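You operate a simulated robot arm through the tools that you are given. There is no shell and no other tool. Be economical: measure what you need, move in short steps, check, and stop when the job is done.

You run a simulated robot arm. Do the job below in one go: nothing can be reset, and whatever is moved stays where it is left.

Task
Shim the soft pump foot by what the gap gauge reads.
Fine: swing the gauge on, slacken the red lever, read, push in the sliding shim of that size, tighten the lever, swing the gauge away.

Only the result counts: the job must be done as asked and must still hold three seconds after the hand-in. Knocking over, shifting, dropping, spilling or breaking anything else fails it.

Robot
A 7-joint arm with a two-finger parallel gripper, fixed in place. Base frame: the origin is at the foot of the arm, x ahead of it, y to its left, z up. Readings come in mm, degrees, newtons and seconds.
With the tool pointing down near the work surface it reaches from about 300 to 700 mm from the base axis. Its first joint turns from -66.0 to 66.0 degrees. Payload 1.57 kg.
The tool frame sits at the grasp point between the pads (the TCP): z along the fingers, y along the line on which they close. The tips reach 30 mm beyond it. Largest opening 110 mm; finger width 24, thickness 12; the body of the gripper, 48 by 112 mm, starts 78 mm behind the TCP.
Orientation is that of the tool frame in the base frame, as [roll, pitch, yaw] about the fixed x, y, z axes, in that order (R = Rz(yaw) Ry(pitch) Rx(roll)). With the fingers straight down and closing along the base's y, the tool's x points along the base's -x, its y along +y and its z along -z.

Tools
- The arm moves only by the tool nudge_tool. Its arguments are lists of equal length, an entry for each row: "xyz": the shift along the tool's x, y, z in units of 500 mm (1.0 is 500 mm), a list of three; "dr": the turn, a rotation vector about the tool's x, y, z in units of 60 degrees (1.0 is 60 degrees), a list of three; "claw": the closure, from 0 (fully open) to 1 (shut). In form: {"xyz": [[tx, ty, tz], ...], "dr": [[wx, wy, wz], ...], "claw": [claw, ...]}. A call has 1 to 12 rows; each row is the pose to reach, as a shift and turn from the pose commanded when the call began, along the tool's axes at that moment. A call with a number of a shift or a turn outside -1 to 1 is refused whole. Each row takes 0.2 s and may step no farther than 50 mm and 8.6 degrees from the row before; otherwise, or with a gripper value out of range, the whole call is refused. A pose out of reach is approached as far as the arm can. The call stops where the force on the tool passes 90 N (or 10 N more than at its start, if that is more) or the arm is blocked; 0.2 s more then pass. The fingers move at their own pace (about 108 mm/s each) and stop on an object; they squeeze with about 37 N. The grip force told is the motor's: it shows also when the fingers shut on nothing. Time passes only in rows, and 0.2 s behind the last, so rows that repeat a pose let the fingers close. It gives the time, the measured TCP pose, the force on the tool (base axes), the opening and the grip force at its end, in the units of the frame above (readings bear some noise).
- Cameras (640 x 400 px; columns grow to the right, rows downward): "scene" is fixed at [155.7, -368.4, 1409]; the picture's right is [0.82, -0.57, 0.00], its down [-0.34, -0.49, -0.81] and it looks along [0.46, 0.66, -0.59] (base axes); focal length 239 px, centre (320, 200). "wrist" rides on the gripper at [-36, 0, -80] in the tool frame; the picture's right is [0.00, -1.00, 0.00], its down [0.97, 0.00, -0.24] and it looks along [0.24, 0.00, 0.97] (tool axes); focal length 218 px, centre (320, 200).
- snapshot(camera): a new picture of that camera. The clock stands still meanwhile.
- probe_pixels(camera, pixels): for up to 12 pixels [column, row] of the newest picture of that camera ("zoom" is the newest enlarged one), the place [x, y, z] in the base frame of the surface seen there, good to about 2 mm, but the place of the scene camera against the robot may be out by one fixed shift of up to 25 mm in any direction. The clock stands still meanwhile.
- zoom(camera, box): a new picture of the part [left, top, right, bottom] of that camera's present view, enlarged. The clock stands still meanwhile.
- job_done(): hands the job in; it is judged then, once.

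Work in short steps. Measure before you move; look again where a grasp or a placing could have gone wrong, and mend it. You have 80 turns and 54 pictures in all, those below and enlarged ones among them. Open the gripper and draw the arm clear of the work before you hand the job in, unless the task says otherwise; then end with one line.

The tools are called after ">>>" by a JSON object that holds its "method" and its "body". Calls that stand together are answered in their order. nudge_tool: Moves the arm, as the interface text tells. Its arguments: {"type":"object","properties":{"xyz":{"type":"array","items":{"type":"array","items":{"type":"number"}}},"dr":{"type":"array","items":{"type":"array","items":{"type":"number"}}},"claw":{"type":"array","items":{"type":"number"}}},"required":["xyz","dr","claw"]} The other tools are called the same way: snapshot (camera) takes a picture; probe_pixels (camera, pixels) gives the place of the surface under pixels of a picture; zoom (camera, box) takes an enlarged picture of a part of a camera's view; job_done () hands the job in.

At the start:

```text
t: 0.0
ee_pos: [357.6, -45.0, 1270.7]
tool_rot: [179.9, -0.1, -179.9]
force: [-0.3, -0.2, 0.1]
width: 110.3
gripper_force: 0.1
```

scene: 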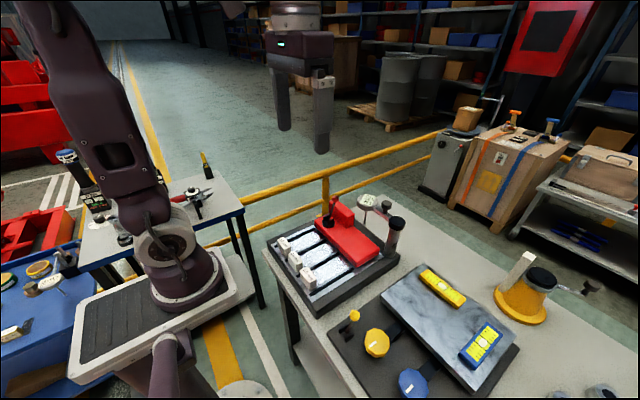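
wrist: 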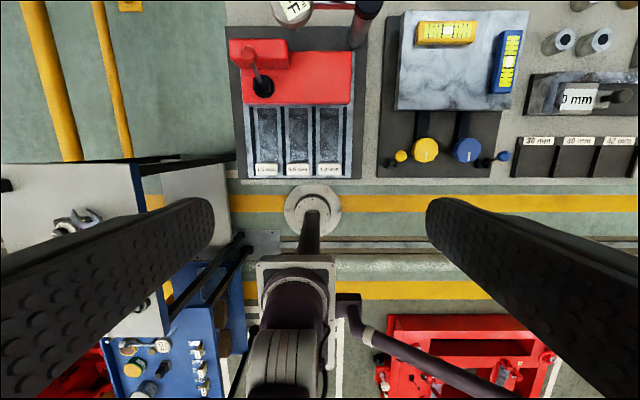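

The red pump foot with three labelled slides is around scene pixel (330,250), with the gauge near (375,205). I zoom into both views to see the details.

>>> {"method": "zoom", "body": {"camera": "scene", "box": [250, 180, 420, 320]}}

>>> {"method": "zoom", "body": {"camera": "wrist", "box": [220, 0, 400, 190]}}

```text
2.86 times, centred on (335, 250) of scene
```

zoom: 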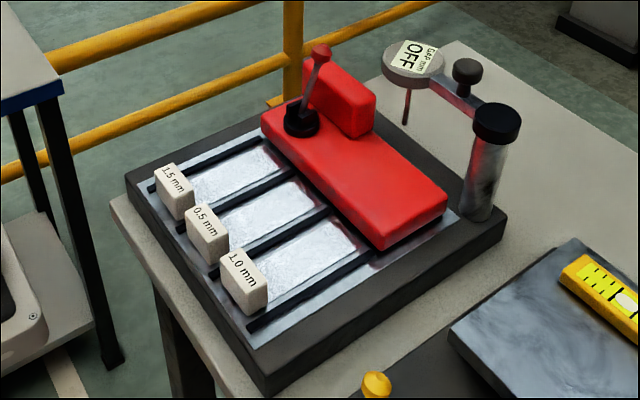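

```text
2.11 times, centred on (310, 95) of wrist
```

zoom: 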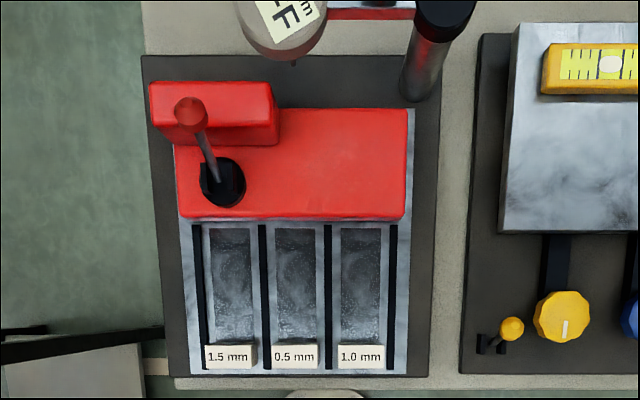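

The wrist zoom shows shims 1.5, 0.5, 1.0 (left to right), the lever knob at zoom (188,110), the gauge at (285,25) and the pivot post at (440,20). I probe these.

>>> {"method": "probe_pixels", "body": {"camera": "zoom", "pixels": [[188, 108], [212, 170], [222, 195], [285, 30], [445, 12], [228, 357], [295, 357], [360, 357], [300, 160], [220, 95], [425, 200], [228, 300]]}}

>>> {"method": "zoom", "body": {"camera": "scene", "box": [310, 180, 420, 260]}}

```text
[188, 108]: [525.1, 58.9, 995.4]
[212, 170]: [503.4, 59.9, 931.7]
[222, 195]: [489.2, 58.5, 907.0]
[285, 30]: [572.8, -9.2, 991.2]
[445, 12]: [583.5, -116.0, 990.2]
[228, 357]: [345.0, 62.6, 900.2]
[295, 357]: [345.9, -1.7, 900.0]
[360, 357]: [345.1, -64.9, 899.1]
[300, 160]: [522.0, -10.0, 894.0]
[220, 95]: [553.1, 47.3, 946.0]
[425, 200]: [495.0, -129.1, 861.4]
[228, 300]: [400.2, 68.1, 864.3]
```

```text
5.00 times, centred on (365, 220) of scene
```

zoom: 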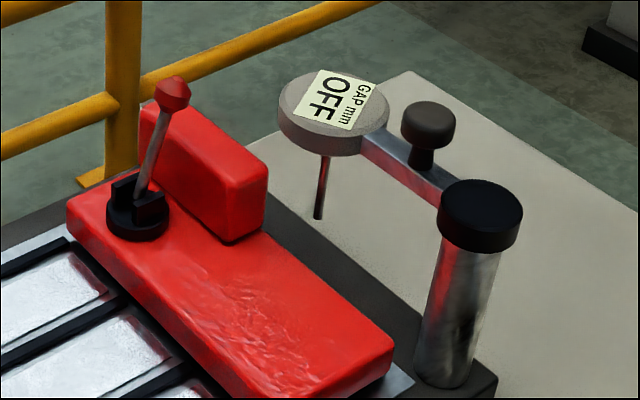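

I move the hand over the gauge/foot for a closer wrist view.

>>> {"method": "nudge_tool", "body": {"xyz": [[-0.09, 0, 0], [-0.18, 0, 0.02], [-0.27, 0, 0.05], [-0.36, 0, 0.08], [-0.4, 0, 0.1], [-0.4, 0, 0.1]], "dr": [[0, 0, 0], [0, 0, 0], [0, 0, 0], [0, 0, 0], [0, 0, 0], [0, 0, 0]], "claw": [0, 0, 0, 0, 0, 0]}}

>>> {"method": "snapshot", "body": {"camera": "wrist"}}

```text
t: 1.4
ee_pos: [558.5, -44.9, 1218.1]
tool_rot: [-180.0, 0.0, 179.9]
force: [-0.4, 0.1, -0.2]
width: 110.1
gripper_force: 0.1
```

```text
48 pictures are left
```

wrist: 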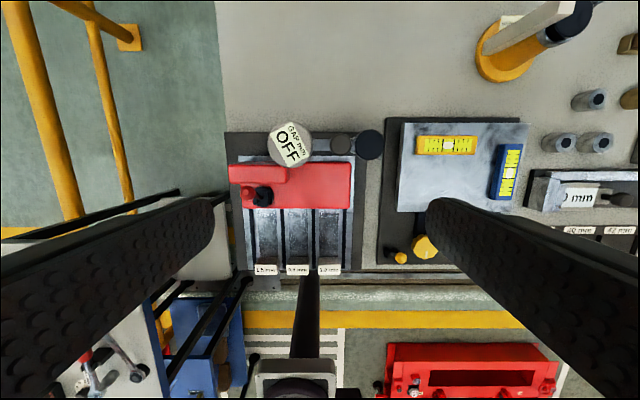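

>>> {"method": "zoom", "body": {"camera": "wrist", "box": [220, 110, 400, 222]}}

>>> {"method": "probe_pixels", "body": {"camera": "wrist", "pixels": [[289, 144], [340, 144], [369, 144], [320, 144], [247, 190], [263, 198], [270, 148], [308, 150], [355, 144], [383, 144]]}}

```text
3.56 times, centred on (310, 166) of wrist
```

zoom: 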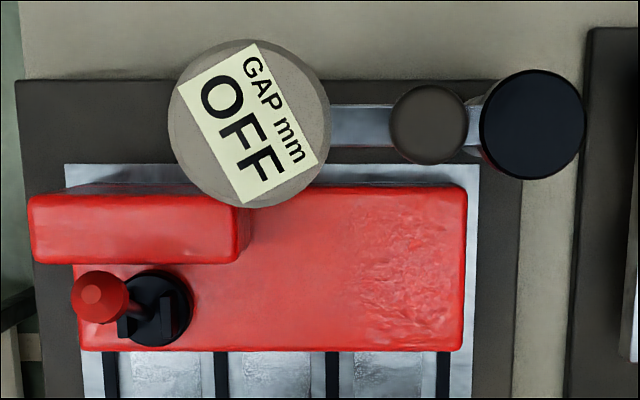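

```text
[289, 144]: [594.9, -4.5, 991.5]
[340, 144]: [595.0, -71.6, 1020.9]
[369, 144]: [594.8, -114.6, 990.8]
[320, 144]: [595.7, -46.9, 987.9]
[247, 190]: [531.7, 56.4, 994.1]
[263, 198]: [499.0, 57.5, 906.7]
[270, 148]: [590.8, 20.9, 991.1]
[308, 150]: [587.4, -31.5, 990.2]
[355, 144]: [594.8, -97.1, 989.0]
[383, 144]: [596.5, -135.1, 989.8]
```

Pivot is at about (595,-115), dial at (594,-5), black knob on the gauge arm at (594.5,-72), top z 1021. Label is skewed 60°, so the gauge likely swings about 60° over the foot. I descend over the knob with half-open fingers, tips staying above z≈998.

>>> {"method": "nudge_tool", "body": {"xyz": [[-0.072, -0.054, 0.04], [-0.072, -0.054, 0.13], [-0.072, -0.054, 0.22], [-0.072, -0.054, 0.3], [-0.072, -0.054, 0.36], [-0.072, -0.054, 0.38], [-0.072, -0.054, 0.38], [-0.072, -0.054, 0.38], [-0.072, -0.054, 0.38]], "dr": [[0, 0, 0], [0, 0, 0], [0, 0, 0], [0, 0, 0], [0, 0, 0], [0, 0, 0], [0, 0, 0], [0, 0, 0], [0, 0, 0]], "claw": [0.5, 0.5, 0.5, 0.5, 0.5, 0.5, 0.5, 0.5, 0.5]}}

>>> {"method": "snapshot", "body": {"camera": "wrist"}}

```text
t: 3.4
ee_pos: [593.8, -71.9, 1028.1]
tool_rot: [-179.9, 0.0, 180.0]
force: [-0.5, 0.3, -0.4]
width: 55.3
gripper_force: 0.1
```

```text
46 pictures are left
```

wrist: 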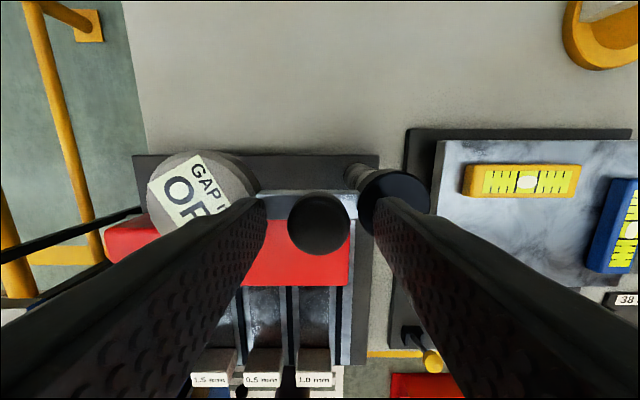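

Knob is centred between the fingers at (318,225). I close on it and swing 30° counter-clockwise along the arc.

>>> {"method": "nudge_tool", "body": {"xyz": [[0, 0, 0], [0, 0, 0], [0, 0, 0], [0.01122, -0.00074, 0], [0.02226, -0.00293, 0], [0.03291, -0.00655, 0], [0.043, -0.01152, 0]], "dr": [[0, 0, 0], [0, 0, 0], [0, 0, 0], [0, 0, -0.125], [0, 0, -0.25], [0, 0, -0.375], [0, 0, -0.5]], "claw": [1, 1, 1, 1, 1, 1, 1]}}

>>> {"method": "zoom", "body": {"camera": "scene", "box": [310, 180, 420, 260]}}

```text
t: 5.0
ee_pos: [572.5, -78.9, 1028.1]
tool_rot: [-179.9, -0.1, -149.9]
force: [2.2, 0.1, -5.7]
width: 27.2
gripper_force: 38.0
```

```text
5.00 times, centred on (365, 220) of scene
```

zoom: 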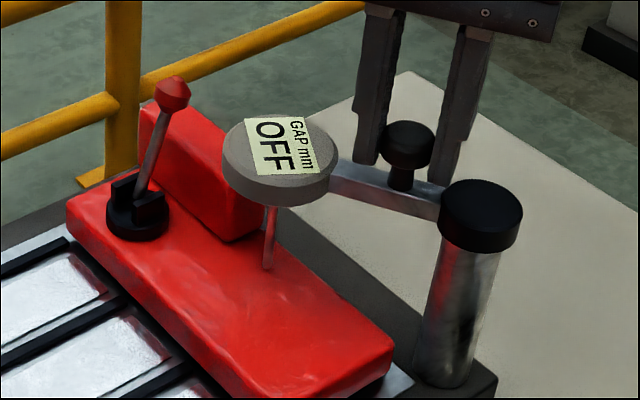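

The gauge follows, swung 30°. I continue another 30° with the same arc in the tool frame.

>>> {"method": "nudge_tool", "body": {"xyz": [[0.01122, -0.00074, 0], [0.02226, -0.00293, 0], [0.03291, -0.00655, 0], [0.043, -0.01152, 0]], "dr": [[0, 0, -0.125], [0, 0, -0.25], [0, 0, -0.375], [0, 0, -0.5]], "claw": [1, 1, 1, 1]}}

>>> {"method": "zoom", "body": {"camera": "scene", "box": [310, 180, 420, 260]}}

```text
t: 6.0
ee_pos: [557.3, -94.9, 1026.9]
tool_rot: [180.0, 0.0, -119.9]
force: [11.7, -5.0, -28.1]
width: 27.4
gripper_force: 37.8
```

```text
5.00 times, centred on (365, 220) of scene
```

zoom: 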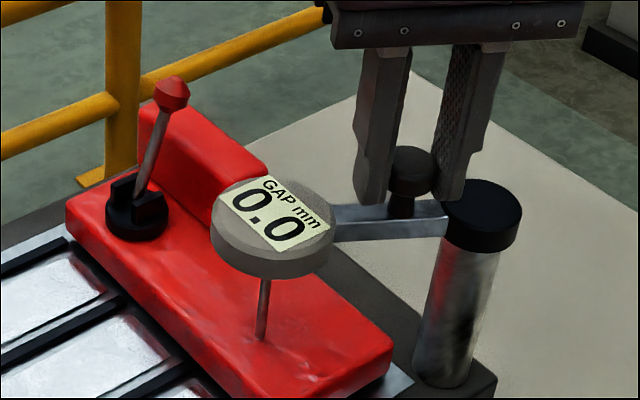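

The gauge reads 0.0, so it is on (lever still tight). I open the fingers, rise clear, and look again.

>>> {"method": "nudge_tool", "body": {"xyz": [[0, 0, 0], [0, 0, 0], [0, 0, 0], [0, 0, -0.08], [0, 0, -0.16], [0, 0, -0.24]], "dr": [[0, 0, 0], [0, 0, 0], [0, 0, 0], [0, 0, 0], [0, 0, 0], [0, 0, 0]], "claw": [0.5, 0.5, 0.5, 0.5, 0.5, 0.5]}}

>>> {"method": "zoom", "body": {"camera": "scene", "box": [310, 180, 420, 260]}}

>>> {"method": "snapshot", "body": {"camera": "wrist"}}

```text
t: 7.4
ee_pos: [556.0, -92.8, 1148.4]
tool_rot: [-180.0, 0.0, -120.0]
force: [-0.4, -0.9, 0.1]
width: 55.1
gripper_force: 0.1
```

```text
5.00 times, centred on (365, 220) of scene
```

zoom: 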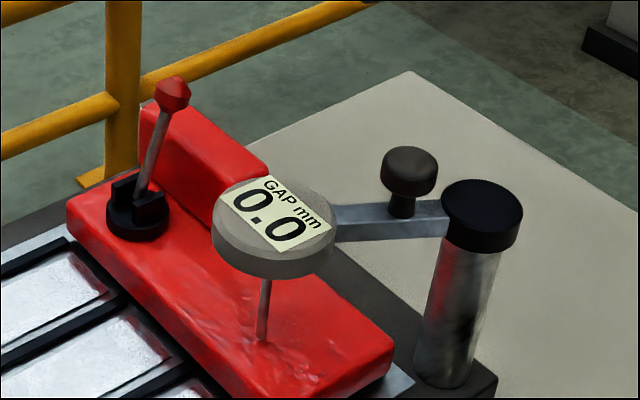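

```text
42 pictures are left
```

wrist: 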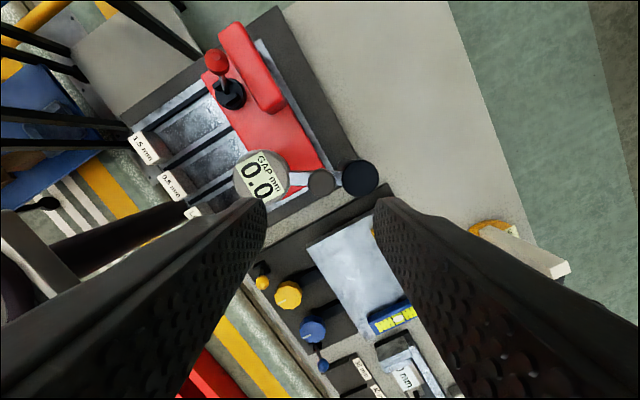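

Reading stays 0.0 with the hand free. I now rotate back to the standard yaw and move above the lever knob (~(525,57)).

>>> {"method": "nudge_tool", "body": {"xyz": [[-0.0286, 0.0255, 0], [-0.0572, 0.051, 0], [-0.0858, 0.0765, 0], [-0.1145, 0.102, 0], [-0.1431, 0.1275, 0], [-0.1717, 0.153, 0], [-0.2, 0.1785, 0], [-0.229, 0.204, 0], [-0.229, 0.204, 0]], "dr": [[0, 0, 0.125], [0, 0, 0.25], [0, 0, 0.375], [0, 0, 0.5], [0, 0, 0.625], [0, 0, 0.75], [0, 0, 0.875], [0, 0, 1.0], [0, 0, 1.0]], "claw": [0.5, 0.5, 0.5, 0.5, 0.5, 0.5, 0.5, 0.5, 0.5]}}

>>> {"method": "snapshot", "body": {"camera": "wrist"}}

```text
t: 9.4
ee_pos: [526.7, 56.9, 1148.7]
tool_rot: [179.9, 0.0, 179.8]
force: [-0.4, -0.5, -1.0]
width: 54.9
gripper_force: 0.1
```

```text
41 pictures are left
```

wrist: 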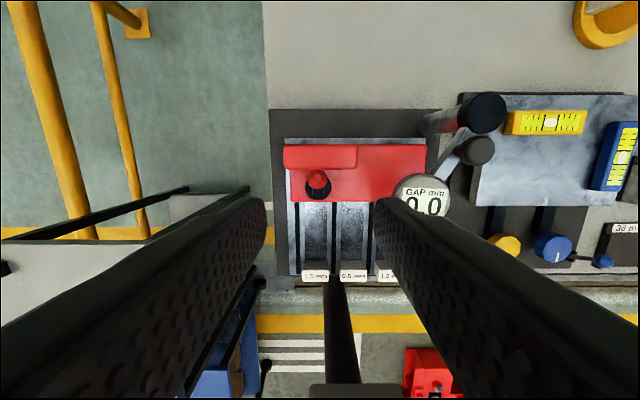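

>>> {"method": "zoom", "body": {"camera": "wrist", "box": [270, 130, 450, 230]}}

>>> {"method": "probe_pixels", "body": {"camera": "wrist", "pixels": [[317, 179], [317, 190], [425, 185], [340, 155], [308, 190], [327, 190]]}}

```text
3.56 times, centred on (360, 180) of wrist
```

zoom: 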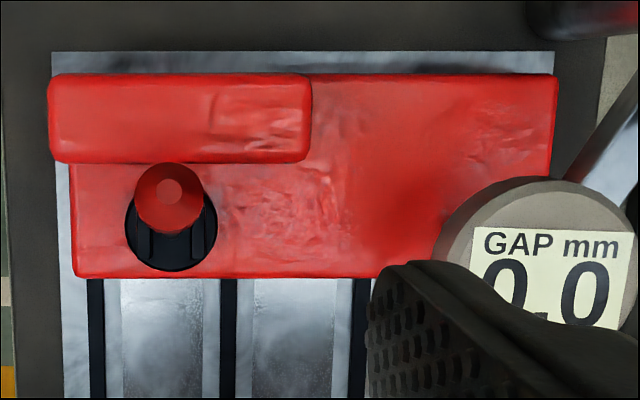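

```text
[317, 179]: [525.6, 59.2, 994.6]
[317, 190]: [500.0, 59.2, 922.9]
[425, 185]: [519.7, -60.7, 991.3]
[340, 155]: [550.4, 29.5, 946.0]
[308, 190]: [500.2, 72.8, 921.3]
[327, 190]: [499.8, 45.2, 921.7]
```

Lever knob centre is about (526,59,985), hinge about (499,59,912), leaning back ~20° in the x–z plane. I descend around it and close the fingers along y.

>>> {"method": "nudge_tool", "body": {"xyz": [[0, 0.004, 0.09], [0, 0.004, 0.18], [0, 0.004, 0.26], [0, 0.004, 0.325], [0, 0.004, 0.325], [0, 0.004, 0.325], [0, 0.004, 0.325], [0, 0.004, 0.325]], "dr": [[0, 0, 0], [0, 0, 0], [0, 0, 0], [0, 0, 0], [0, 0, 0], [0, 0, 0], [0, 0, 0], [0, 0, 0]], "claw": [0.5, 0.5, 0.5, 0.5, 0.5, 1, 1, 1]}}

>>> {"method": "zoom", "body": {"camera": "scene", "box": [290, 160, 420, 260]}}

```text
t: 11.2
ee_pos: [527.5, 60.2, 985.0]
tool_rot: [-179.9, -0.1, 180.0]
force: [0.4, -5.0, -9.9]
width: 21.2
gripper_force: 34.9
```

```text
4.00 times, centred on (355, 210) of scene
```

zoom: 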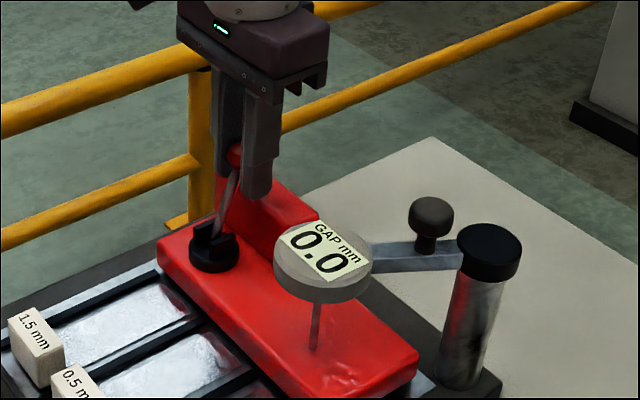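

Gripping the knob (21 mm). I swing the lever toward -x along the arc, to about 7° past vertical, then look.

>>> {"method": "nudge_tool", "body": {"xyz": [[0.0182, 0, -0.0058], [0.0368, 0, -0.0092], [0.056, 0, -0.0104], [0.075, 0, -0.0092]], "dr": [[0, 0, 0], [0, 0, 0], [0, 0, 0], [0, 0, 0]], "claw": [1, 1, 1, 1]}}

>>> {"method": "zoom", "body": {"camera": "scene", "box": [290, 160, 420, 260]}}

```text
t: 12.2
ee_pos: [489.1, 59.4, 991.2]
tool_rot: [179.9, 0.1, -179.9]
force: [12.3, 10.2, 5.5]
width: 21.7
gripper_force: 34.5
```

```text
4.00 times, centred on (355, 210) of scene
```

zoom: 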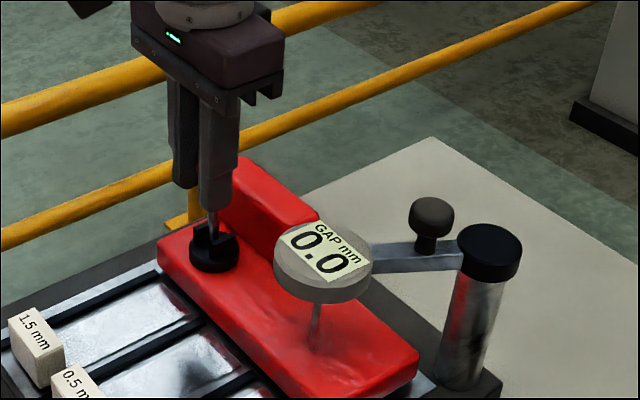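

Lever moves but the gauge still reads 0.0. I continue to about -35°, watching the force.

>>> {"method": "nudge_tool", "body": {"xyz": [[0.0188, 0, 0.0034], [0.037, 0, 0.0092], [0.0542, 0, 0.017], [0.0704, 0, 0.027]], "dr": [[0, 0, 0], [0, 0, 0], [0, 0, 0], [0, 0, 0]], "claw": [1, 1, 1, 1]}}

>>> {"method": "zoom", "body": {"camera": "scene", "box": [290, 160, 420, 260]}}

```text
t: 13.2
ee_pos: [451.4, 58.8, 977.1]
tool_rot: [-179.9, -0.2, 179.9]
force: [-0.4, -0.4, -0.2]
width: 0.0
gripper_force: 21.5
```

```text
4.00 times, centred on (355, 210) of scene
```

zoom: 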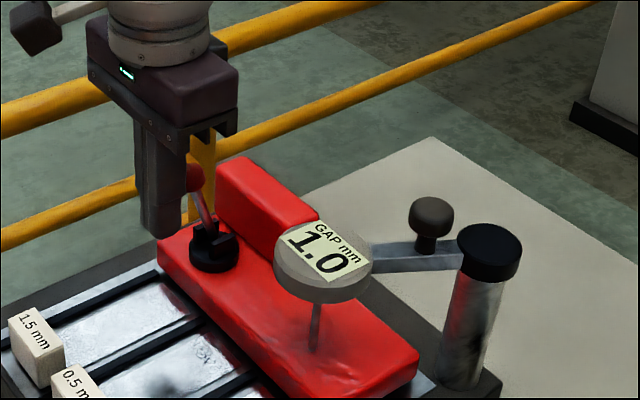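

The gauge reads 1.0; the lever slipped from the pads at its slack stop. I back off slightly and rise, then look with the wrist camera over the 1.0 mm shim.

>>> {"method": "nudge_tool", "body": {"xyz": [[0.02, 0, -0.03], [0.03, -0.03, -0.12], [0.1, -0.1, -0.18], [0.16, -0.18, -0.22], [0.2, -0.246, -0.24], [0.2, -0.246, -0.24]], "dr": [[0, 0, 0], [0, 0, 0], [0, 0, 0], [0, 0, 0], [0, 0, 0], [0, 0, 0]], "claw": [1, 1, 1, 1, 1, 1]}}

>>> {"method": "snapshot", "body": {"camera": "wrist"}}

>>> {"method": "zoom", "body": {"camera": "scene", "box": [260, 180, 420, 310]}}

```text
refused: row 3 steps farther than a row can; nothing moved
```

```text
36 pictures are left
```

wrist: 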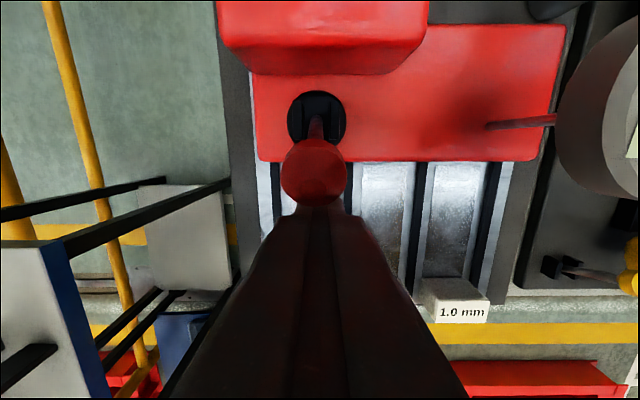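

```text
3.08 times, centred on (340, 245) of scene
```

zoom: 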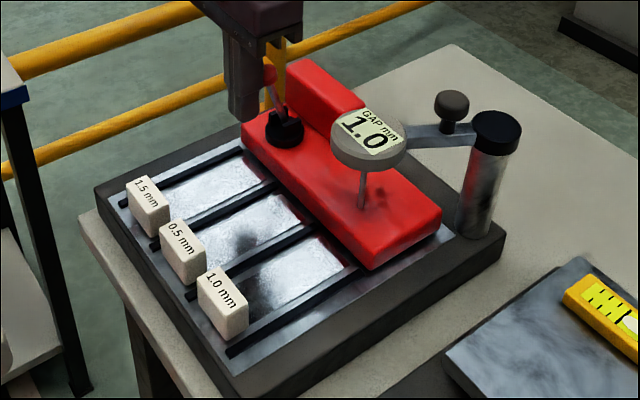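

The move was refused for step size, nothing moved; the gauge steadily shows 1.0. I repeat with smaller steps and then look from above.

>>> {"method": "nudge_tool", "body": {"xyz": [[0.02, 0, -0.03], [0.02, 0, -0.11], [0.05, -0.05, -0.17], [0.09, -0.11, -0.21], [0.12, -0.18, -0.24], [0.15, -0.246, -0.26], [0.15, -0.246, -0.26]], "dr": [[0, 0, 0], [0, 0, 0], [0, 0, 0], [0, 0, 0], [0, 0, 0], [0, 0, 0], [0, 0, 0]], "claw": [1, 1, 1, 1, 1, 1, 1]}}

>>> {"method": "snapshot", "body": {"camera": "wrist"}}

```text
t: 14.8
ee_pos: [377.1, -65.6, 1107.9]
tool_rot: [180.0, 0.1, 180.0]
force: [-0.7, -0.4, -1.0]
width: 0.2
gripper_force: 21.0
```

```text
34 pictures are left
```

wrist: 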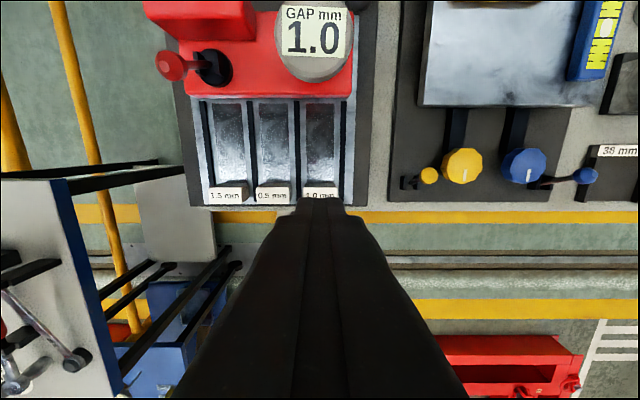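

The gauge clearly reads 1.0 at (312,35). I probe the 1.0 mm shim block and slot around (320,190).

>>> {"method": "zoom", "body": {"camera": "wrist", "box": [190, 90, 370, 215]}}

>>> {"method": "probe_pixels", "body": {"camera": "wrist", "pixels": [[320, 188], [320, 195], [272, 187], [272, 200], [225, 196], [320, 150], [345, 205], [320, 110], [295, 150], [308, 92], [273, 150], [172, 66]]}}

```text
3.20 times, centred on (280, 152) of wrist
```

zoom: 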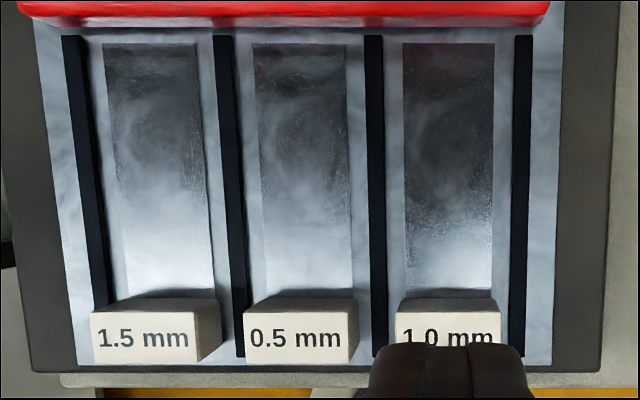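

```text
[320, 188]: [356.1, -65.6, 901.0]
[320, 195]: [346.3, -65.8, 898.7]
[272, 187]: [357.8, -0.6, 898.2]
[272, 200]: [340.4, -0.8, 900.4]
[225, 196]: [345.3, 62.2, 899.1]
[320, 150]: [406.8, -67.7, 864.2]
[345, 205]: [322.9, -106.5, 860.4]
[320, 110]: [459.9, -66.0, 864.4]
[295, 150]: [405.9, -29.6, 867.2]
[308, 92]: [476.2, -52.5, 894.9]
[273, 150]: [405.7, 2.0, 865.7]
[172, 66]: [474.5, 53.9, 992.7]
```

1.0 mm block: top z≈900, x≈336–358, y≈-66. I go behind it (TCP x 318) with closed fingers, then down to TCP z 913 (tips 883).

>>> {"method": "nudge_tool", "body": {"xyz": [[0.07, 0, 0.03], [0.118, 0, 0.1], [0.118, 0, 0.19], [0.118, 0, 0.28], [0.118, 0, 0.35], [0.118, 0, 0.39], [0.118, 0, 0.39]], "dr": [[0, 0, 0], [0, 0, 0], [0, 0, 0], [0, 0, 0], [0, 0, 0], [0, 0, 0], [0, 0, 0]], "claw": [1, 1, 1, 1, 1, 1, 1]}}

>>> {"method": "zoom", "body": {"camera": "scene", "box": [250, 180, 410, 310]}}

```text
t: 16.4
ee_pos: [318.1, -64.6, 911.0]
tool_rot: [179.9, -0.1, -180.0]
force: [0.6, -0.4, -0.5]
width: 0.2
gripper_force: 20.9
```

```text
3.08 times, centred on (330, 245) of scene
```

zoom: 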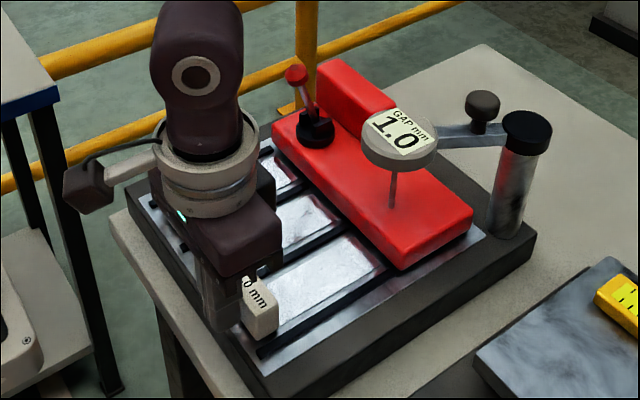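

Fingers sit directly behind the 1.0 mm block. I push +x by 80 mm in steps.

>>> {"method": "nudge_tool", "body": {"xyz": [[-0.016, 0, -0.004], [-0.032, 0, -0.004], [-0.048, 0, -0.004], [-0.064, 0, -0.004], [-0.08, 0, -0.004], [-0.1, 0, -0.004], [-0.12, 0, -0.004], [-0.14, 0, -0.004], [-0.16, 0, -0.004]], "dr": [[0, 0, 0], [0, 0, 0], [0, 0, 0], [0, 0, 0], [0, 0, 0], [0, 0, 0], [0, 0, 0], [0, 0, 0], [0, 0, 0]], "claw": [1, 1, 1, 1, 1, 1, 1, 1, 1]}}

>>> {"method": "zoom", "body": {"camera": "scene", "box": [250, 180, 410, 310]}}

>>> {"method": "snapshot", "body": {"camera": "wrist"}}

```text
t: 18.2
ee_pos: [369.9, -63.6, 912.5]
tool_rot: [179.4, -3.0, 179.4]
force: [-22.2, -2.8, -5.4]
width: 0.0
gripper_force: 21.1
stopped in row 9: the force on the tool passed its limit (the readings are from after the stop); the commanded pose is now the measured one
```

```text
3.08 times, centred on (330, 245) of scene
```

zoom: 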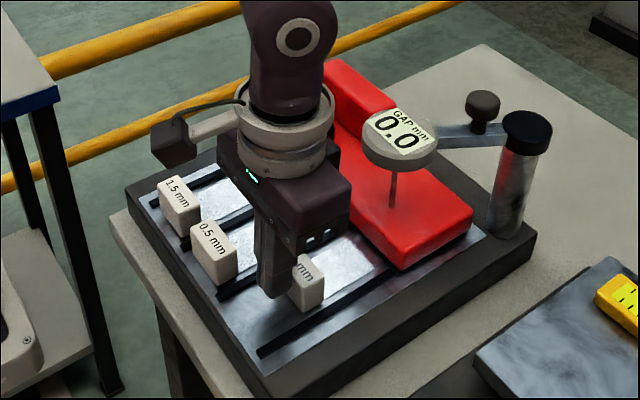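

```text
30 pictures are left
```

wrist: 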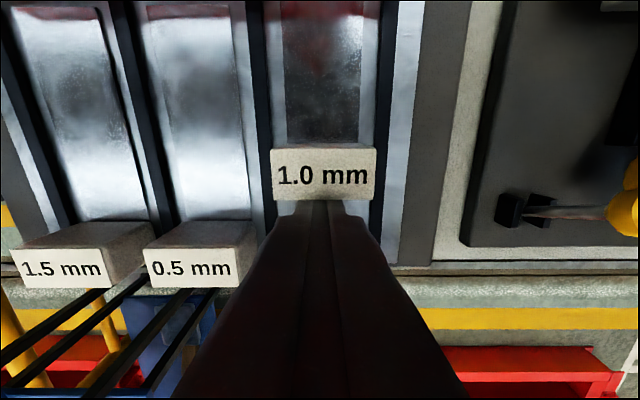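

The gauge now shows 0.0 and the push stopped at x≈370 by force. I back off, rise and inspect the lever and shim.

>>> {"method": "nudge_tool", "body": {"xyz": [[0.02, 0, 0], [0.04, 0, 0], [0.04, 0, -0.09], [0.04, 0, -0.18], [0.04, 0, -0.27], [0.04, 0, -0.36], [0.04, 0, -0.4]], "dr": [[0, 0, 0], [0, 0, 0], [0, 0, 0], [0, 0, 0], [0, 0, 0], [0, 0, 0], [0, 0, 0]], "claw": [1, 1, 1, 1, 1, 1, 1]}}

>>> {"method": "snapshot", "body": {"camera": "wrist"}}

>>> {"method": "zoom", "body": {"camera": "scene", "box": [250, 180, 410, 310]}}

```text
t: 19.8
ee_pos: [362.9, -66.1, 1112.5]
tool_rot: [179.6, -2.5, 179.5]
force: [-0.3, 0.0, 0.8]
width: 0.1
gripper_force: 21.1
```

```text
29 pictures are left
```

wrist: 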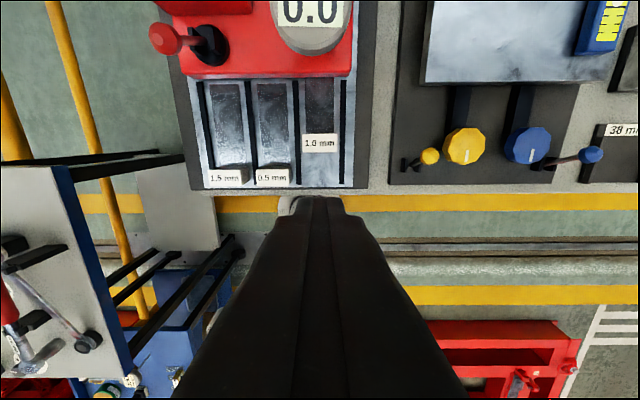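

```text
3.08 times, centred on (330, 245) of scene
```

zoom: 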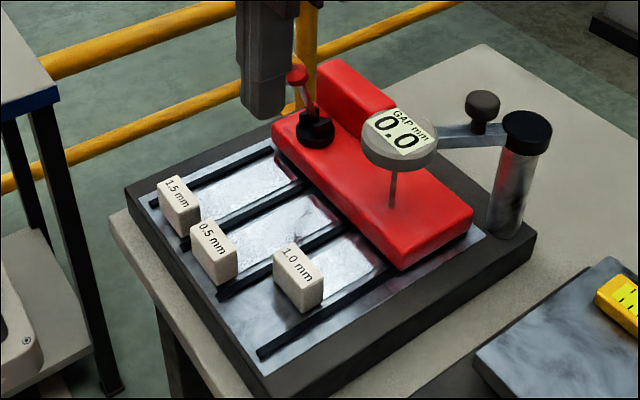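

Lever is still slack, gauge 0.0. I check where the 1.0 block now is and the visible plate.

>>> {"method": "probe_pixels", "body": {"camera": "wrist", "pixels": [[320, 137], [320, 143], [320, 149], [305, 143], [336, 143], [320, 90], [320, 120], [258, 177], [272, 177], [272, 182], [345, 60], [172, 40]]}}

>>> {"method": "zoom", "body": {"camera": "wrist", "box": [250, 60, 390, 200]}}

```text
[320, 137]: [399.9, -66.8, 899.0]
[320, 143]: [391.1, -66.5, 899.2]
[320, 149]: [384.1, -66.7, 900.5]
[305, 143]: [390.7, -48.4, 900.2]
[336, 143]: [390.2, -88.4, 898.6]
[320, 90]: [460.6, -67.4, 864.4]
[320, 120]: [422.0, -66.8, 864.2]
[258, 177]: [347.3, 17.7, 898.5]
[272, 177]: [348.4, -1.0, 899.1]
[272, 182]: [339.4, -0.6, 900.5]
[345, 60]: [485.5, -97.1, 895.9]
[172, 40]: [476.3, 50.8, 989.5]
```

```text
2.86 times, centred on (320, 130) of wrist
```

zoom: 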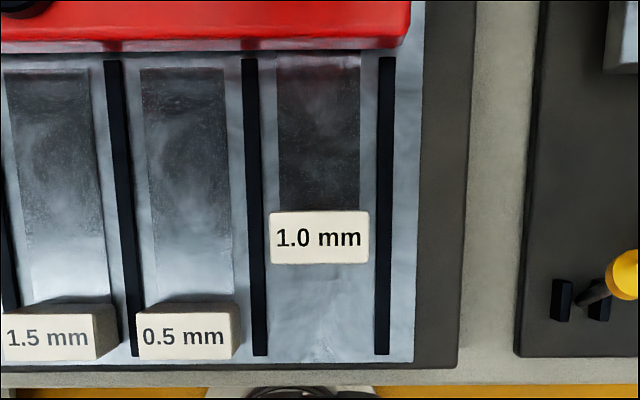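

The block has moved ~45 mm (x 382–402). To be sure it is at its end stop rather than jammed, I straighten the small tilt, go down behind it and push again gently.

>>> {"method": "nudge_tool", "body": {"xyz": [[0, 0, 0], [0, 0, 0.09], [0, 0, 0.18], [0, 0, 0.27], [0, 0, 0.36], [0, 0, 0.41], [0, 0, 0.41]], "dr": [[0, -0.042, 0], [0, -0.042, 0], [0, -0.042, 0], [0, -0.042, 0], [0, -0.042, 0], [0, -0.042, 0], [0, -0.042, 0]], "claw": [1, 1, 1, 1, 1, 1, 1]}}

```text
t: 21.4
ee_pos: [353.9, -64.6, 909.7]
tool_rot: [179.6, 0.1, 179.5]
force: [-0.8, 0.1, 0.6]
width: 0.0
gripper_force: 21.5
```

Pose is straight behind the block; contact expected near TCP x 370. I push slowly up to commanded x≈382.

>>> {"method": "nudge_tool", "body": {"xyz": [[-0.016, 0, 0.006], [-0.028, 0, 0.006], [-0.036, 0, 0.006], [-0.042, 0, 0.006], [-0.048, 0, 0.006], [-0.054, 0, 0.006], [-0.054, 0, 0.006]], "dr": [[0, 0, 0], [0, 0, 0], [0, 0, 0], [0, 0, 0], [0, 0, 0], [0, 0, 0], [0, 0, 0]], "claw": [1, 1, 1, 1, 1, 1, 1]}}

>>> {"method": "snapshot", "body": {"camera": "wrist"}}

```text
t: 23.0
ee_pos: [370.7, -64.3, 906.9]
tool_rot: [179.4, -1.4, 179.4]
force: [-60.1, -21.7, -3.5]
width: 0.0
gripper_force: 20.7
```

```text
26 pictures are left
```

wrist: 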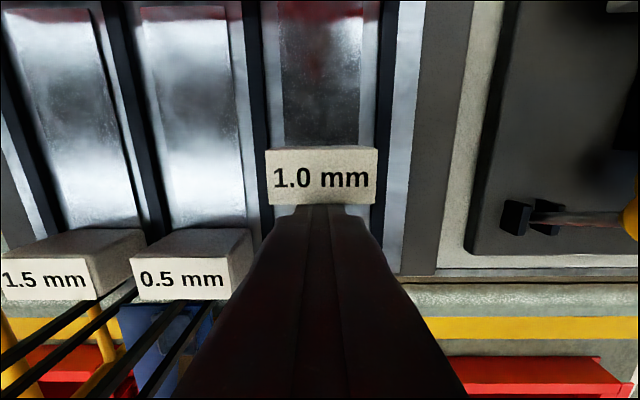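

The block stays put at the same x under 60 N, so it is at its stop. I back off, rise, and move over the lever knob, opening the fingers half.

>>> {"method": "nudge_tool", "body": {"xyz": [[0.05, 0, 0], [0.08, 0, 0], [0.08, 0, -0.09], [0.08, 0, -0.18], [0.08, 0, -0.27], [0.08, 0, -0.36], [0.04, 0.05, -0.43], [0, 0.12, -0.46], [-0.06, 0.18, -0.46], [-0.12, 0.22, -0.46], [-0.18, 0.248, -0.46], [-0.18, 0.248, -0.46]], "dr": [[0, 0, 0], [0, 0, 0], [0, 0, 0], [0, 0, 0], [0, 0, 0], [0, 0, 0], [0, 0, 0], [0, 0, 0], [0, 0, 0], [0, 0, 0], [0, 0, 0], [0, 0, 0]], "claw": [1, 1, 1, 1, 1, 1, 1, 0.5, 0.5, 0.5, 0.5, 0.5]}}

>>> {"method": "snapshot", "body": {"camera": "wrist"}}

```text
t: 25.6
ee_pos: [471.3, 58.2, 1139.5]
tool_rot: [179.5, 0.2, 179.5]
force: [-0.8, -0.5, 0.0]
width: 55.1
gripper_force: 0.0
```

```text
25 pictures are left
```

wrist: 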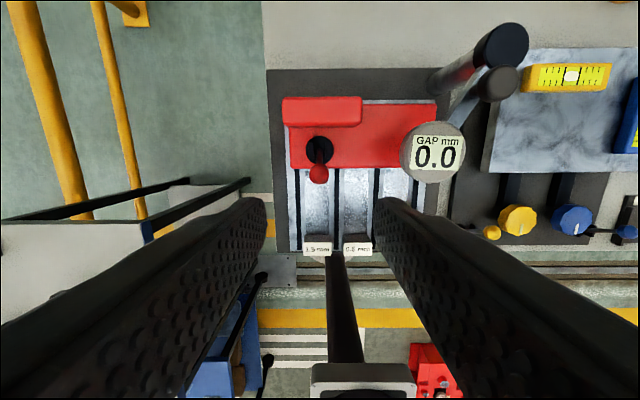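

>>> {"method": "probe_pixels", "body": {"camera": "wrist", "pixels": [[318, 171], [318, 179], [318, 165], [318, 150], [311, 173], [325, 173]]}}

```text
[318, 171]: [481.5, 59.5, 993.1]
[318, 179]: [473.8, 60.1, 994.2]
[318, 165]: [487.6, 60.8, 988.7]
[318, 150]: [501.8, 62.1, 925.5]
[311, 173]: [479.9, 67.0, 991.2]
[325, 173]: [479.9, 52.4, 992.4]
```

Knob now centred at (479,59.5,~984). I descend, grip it, and check.

>>> {"method": "nudge_tool", "body": {"xyz": [[-0.014, 0.002, 0.09], [-0.014, 0.002, 0.18], [-0.014, 0.002, 0.26], [-0.014, 0.002, 0.309], [-0.014, 0.002, 0.309], [-0.014, 0.002, 0.309], [-0.014, 0.002, 0.309], [-0.014, 0.002, 0.309]], "dr": [[0, 0, 0], [0, 0, 0], [0, 0, 0], [0, 0, 0], [0, 0, 0], [0, 0, 0], [0, 0, 0], [0, 0, 0]], "claw": [0.5, 0.5, 0.5, 0.5, 0.5, 1, 1, 1]}}

```text
t: 27.4
ee_pos: [478.1, 59.2, 983.2]
tool_rot: [179.6, 0.0, 179.6]
force: [1.4, 0.4, -11.0]
width: 21.7
gripper_force: 34.7
```

Gripped (21.7 mm). I swing the lever back to +x along its arc to the tight position.

>>> {"method": "nudge_tool", "body": {"xyz": [[-0.0212, 0, -0.0044], [-0.043, 0, -0.006], [-0.0648, 0, -0.0044], [-0.086, 0, 0], [-0.1, 0, 0.004], [-0.102, 0, 0.004]], "dr": [[0, 0, 0], [0, 0, 0], [0, 0, 0], [0, 0, 0], [0, 0, 0], [0, 0, 0]], "claw": [1, 1, 1, 1, 1, 1]}}

>>> {"method": "zoom", "body": {"camera": "scene", "box": [290, 160, 420, 260]}}

```text
t: 28.8
ee_pos: [528.0, 59.8, 981.2]
tool_rot: [179.6, 0.1, 179.5]
force: [-3.7, 8.2, 8.7]
width: 21.3
gripper_force: 34.7
```

```text
4.00 times, centred on (355, 210) of scene
```

zoom: 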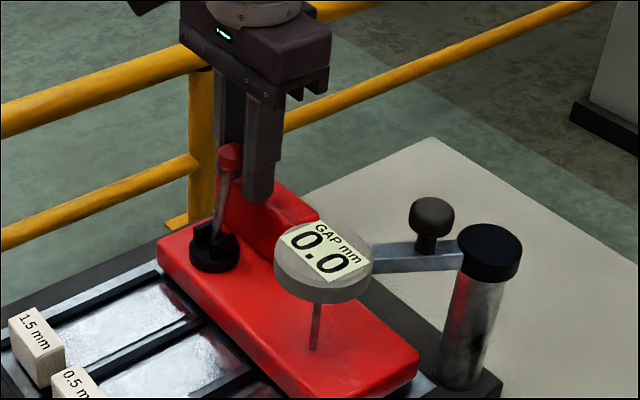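

The lever is back at its original lean. I push 6 mm further gently to confirm it is against its stop, then release.

>>> {"method": "nudge_tool", "body": {"xyz": [[-0.006, 0, 0.002], [-0.012, 0, 0.005]], "dr": [[0, 0, 0], [0, 0, 0]], "claw": [1, 1]}}

```text
t: 29.4
ee_pos: [534.8, 59.9, 978.9]
tool_rot: [179.5, 0.1, 179.6]
force: [-3.6, 6.1, 10.6]
width: 20.2
gripper_force: 34.2
```

Little force was felt; I release, rise and look at the lever.

>>> {"method": "nudge_tool", "body": {"xyz": [[0, 0, 0], [0, 0, 0], [0, 0, -0.09], [0, 0, -0.18], [0, 0, -0.27], [0, 0, -0.32]], "dr": [[0, 0, 0], [0, 0, 0], [0, 0, 0], [0, 0, 0], [0, 0, 0], [0, 0, 0]], "claw": [0.5, 0.5, 0.5, 0.5, 0.5, 0.5]}}

>>> {"method": "snapshot", "body": {"camera": "wrist"}}

>>> {"method": "zoom", "body": {"camera": "scene", "box": [290, 180, 420, 280]}}

```text
t: 30.8
ee_pos: [533.3, 57.7, 1137.9]
tool_rot: [179.7, 0.1, 179.4]
force: [-0.8, -0.2, -1.0]
width: 55.1
gripper_force: 0.0
```

```text
23 pictures are left
```

wrist: 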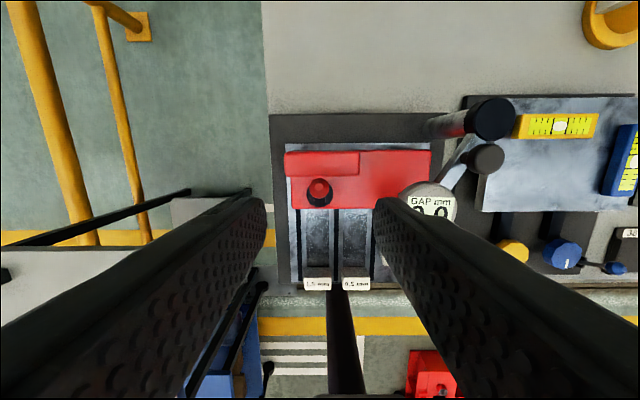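

```text
4.00 times, centred on (355, 230) of scene
```

zoom: 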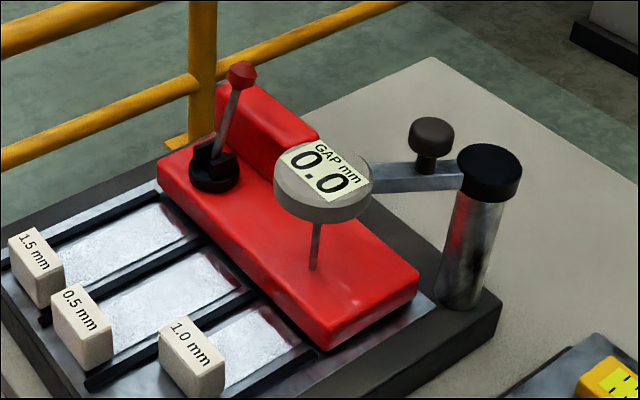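

The lever leans back; I measure its knob at (318,186) against the original (525.6, 59, 994.6).

>>> {"method": "probe_pixels", "body": {"camera": "wrist", "pixels": [[318, 185], [318, 190], [318, 180]]}}

>>> {"method": "zoom", "body": {"camera": "wrist", "box": [270, 140, 390, 230]}}

```text
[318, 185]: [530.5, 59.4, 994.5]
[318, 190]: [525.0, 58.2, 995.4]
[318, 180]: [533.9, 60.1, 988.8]
```

```text
4.44 times, centred on (330, 185) of wrist
```

zoom: 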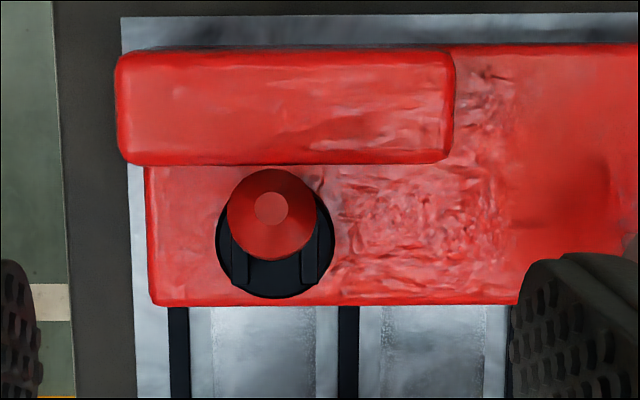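

The lever is back at its original tight position. Next I locate the gauge arm's black knob at (485,158).

>>> {"method": "probe_pixels", "body": {"camera": "wrist", "pixels": [[485, 158], [478, 152], [492, 164], [495, 115]]}}

```text
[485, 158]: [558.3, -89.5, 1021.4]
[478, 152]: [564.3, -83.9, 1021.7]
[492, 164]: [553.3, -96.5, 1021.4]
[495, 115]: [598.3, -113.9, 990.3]
```

Gauge knob is at (558.5,-90), swing angle about 56°. I move above it turning the hand to match, keeping height.

>>> {"method": "nudge_tool", "body": {"xyz": [[-0.0066, -0.037, 0], [-0.0132, -0.074, 0], [-0.02, -0.111, 0], [-0.0265, -0.148, 0], [-0.033, -0.185, 0], [-0.04, -0.222, 0], [-0.0464, -0.2585, 0], [-0.053, -0.2955, 0], [-0.053, -0.2955, 0]], "dr": [[0, 0, -0.115], [0, 0, -0.23], [0, 0, -0.345], [0, 0, -0.46], [0, 0, -0.575], [0, 0, -0.69], [0, 0, -0.805], [0, 0, -0.92], [0, 0, -0.92]], "claw": [0.5, 0.5, 0.5, 0.5, 0.5, 0.5, 0.5, 0.5, 0.5]}}

```text
t: 32.8
ee_pos: [561.2, -88.8, 1137.2]
tool_rot: [179.7, 0.4, -125.2]
force: [0.2, 1.3, -0.8]
width: 55.1
gripper_force: 0.0
```

Slight offset corrected while descending onto the knob; then close on it.

>>> {"method": "nudge_tool", "body": {"xyz": [[0.005, 0.0027, 0.08], [0.005, 0.0027, 0.16], [0.005, 0.0027, 0.218], [0.005, 0.0027, 0.218], [0.005, 0.0027, 0.218], [0.005, 0.0027, 0.218], [0.005, 0.0027, 0.218]], "dr": [[0, 0, 0], [0, 0, 0], [0, 0, 0], [0, 0, 0], [0, 0, 0], [0, 0, 0], [0, 0, 0]], "claw": [0.5, 0.5, 0.5, 0.5, 1, 1, 1]}}

>>> {"method": "zoom", "body": {"camera": "scene", "box": [290, 180, 420, 280]}}

```text
t: 34.4
ee_pos: [559.2, -92.2, 1029.0]
tool_rot: [180.0, 0.4, -125.4]
force: [13.8, -8.7, -9.3]
width: 27.1
gripper_force: 37.7
```

```text
4.00 times, centred on (355, 230) of scene
```

zoom: 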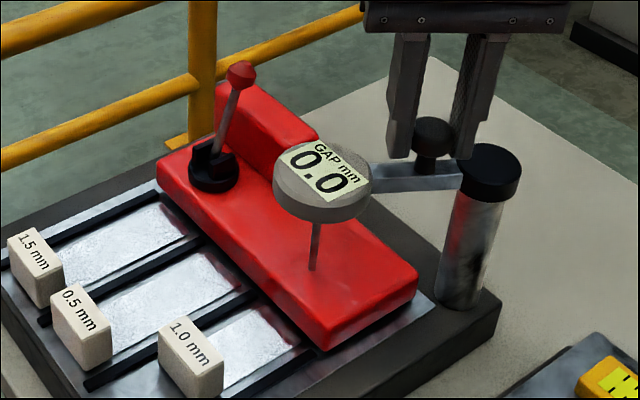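

Knob is gripped (27 mm). I swing the gauge back clockwise 30°.

>>> {"method": "nudge_tool", "body": {"xyz": [[-0.01122, -0.00074, 0], [-0.02226, -0.00293, 0], [-0.03291, -0.00655, 0], [-0.043, -0.01152, 0]], "dr": [[0, 0, 0.125], [0, 0, 0.25], [0, 0, 0.375], [0, 0, 0.5]], "claw": [1, 1, 1, 1]}}

```text
t: 35.4
ee_pos: [574.3, -77.5, 1027.4]
tool_rot: [179.7, 0.1, -155.5]
force: [8.2, -17.5, -9.9]
width: 27.5
gripper_force: 38.0
```

Motion is smooth. I finish the remaining ~26° to the original place.

>>> {"method": "nudge_tool", "body": {"xyz": [[-0.01122, -0.00074, 0], [-0.02226, -0.00293, 0], [-0.03291, -0.00655, 0], [-0.0365, -0.0081, 0]], "dr": [[0, 0, 0.125], [0, 0, 0.25], [0, 0, 0.375], [0, 0, 0.417]], "claw": [1, 1, 1, 1]}}

>>> {"method": "zoom", "body": {"camera": "scene", "box": [290, 180, 420, 280]}}

```text
t: 36.4
ee_pos: [592.5, -72.4, 1027.9]
tool_rot: [179.6, -0.1, 179.4]
force: [-4.1, -15.4, -6.4]
width: 27.2
gripper_force: 37.7
```

```text
4.00 times, centred on (355, 230) of scene
```

zoom: 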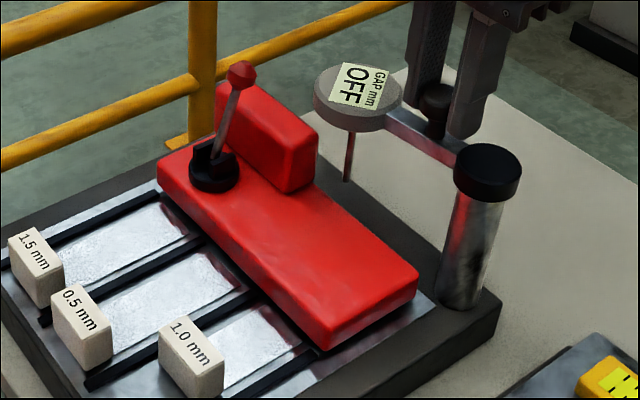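

Gauge is off and off the foot. I nudge 2 mm more to its rest, then release and rise clear.

>>> {"method": "nudge_tool", "body": {"xyz": [[-0.005, 0, 0], [-0.005, 0, 0], [-0.005, 0, 0], [-0.005, 0, 0], [-0.005, 0, -0.08], [-0.005, 0, -0.17], [-0.005, 0, -0.26], [0.05, 0, -0.33], [0.13, 0, -0.36]], "dr": [[0, 0, 0.04], [0, 0, 0.04], [0, 0, 0.04], [0, 0, 0.04], [0, 0, 0.04], [0, 0, 0.04], [0, 0, 0.04], [0, 0, 0.04], [0, 0, 0.04]], "claw": [1, 0.5, 0.5, 0.5, 0.5, 0.3, 0, 0, 0]}}

>>> {"method": "zoom", "body": {"camera": "scene", "box": [270, 180, 420, 300]}}

>>> {"method": "snapshot", "body": {"camera": "wrist"}}

```text
t: 38.4
ee_pos: [525.4, -71.0, 1210.4]
tool_rot: [179.6, 0.2, 177.3]
force: [-0.4, 0.5, 0.7]
width: 109.9
gripper_force: 0.1
```

```text
3.33 times, centred on (345, 240) of scene
```

zoom: 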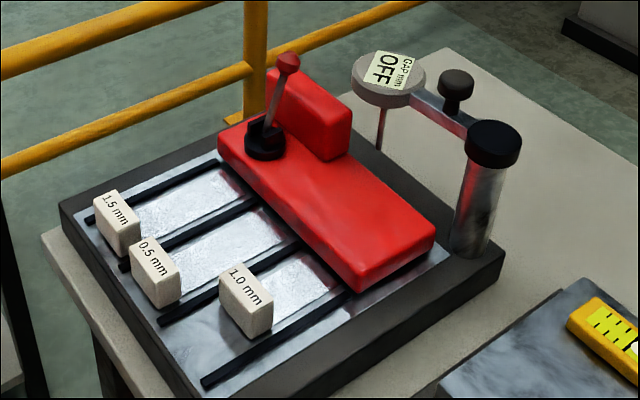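

```text
17 pictures are left
```

wrist: 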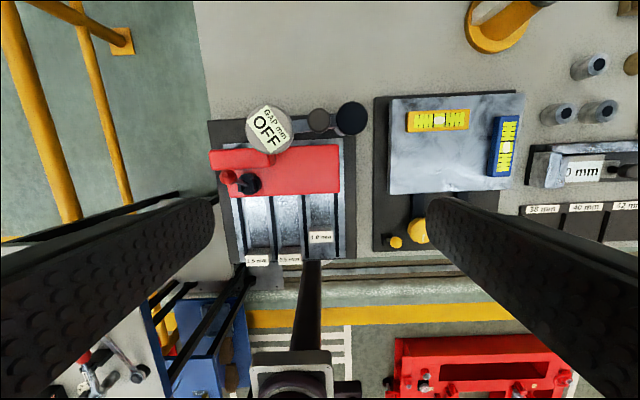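

Gauge is OFF and swung away, the lever is tight, the 1.0 mm shim is in, the other shims are unmoved, and the hand is open and clear. I hand in.

>>> {"method": "job_done", "body": {}}

```text
The job is handed in.
```

The gauge read 1.0 mm with the lever slack, so I pushed the 1.0 mm shim in to its stop, which brought the reading to 0.0. I then tightened the red lever and swung the gauge away, and the arm is open and clear; the job is handed in.
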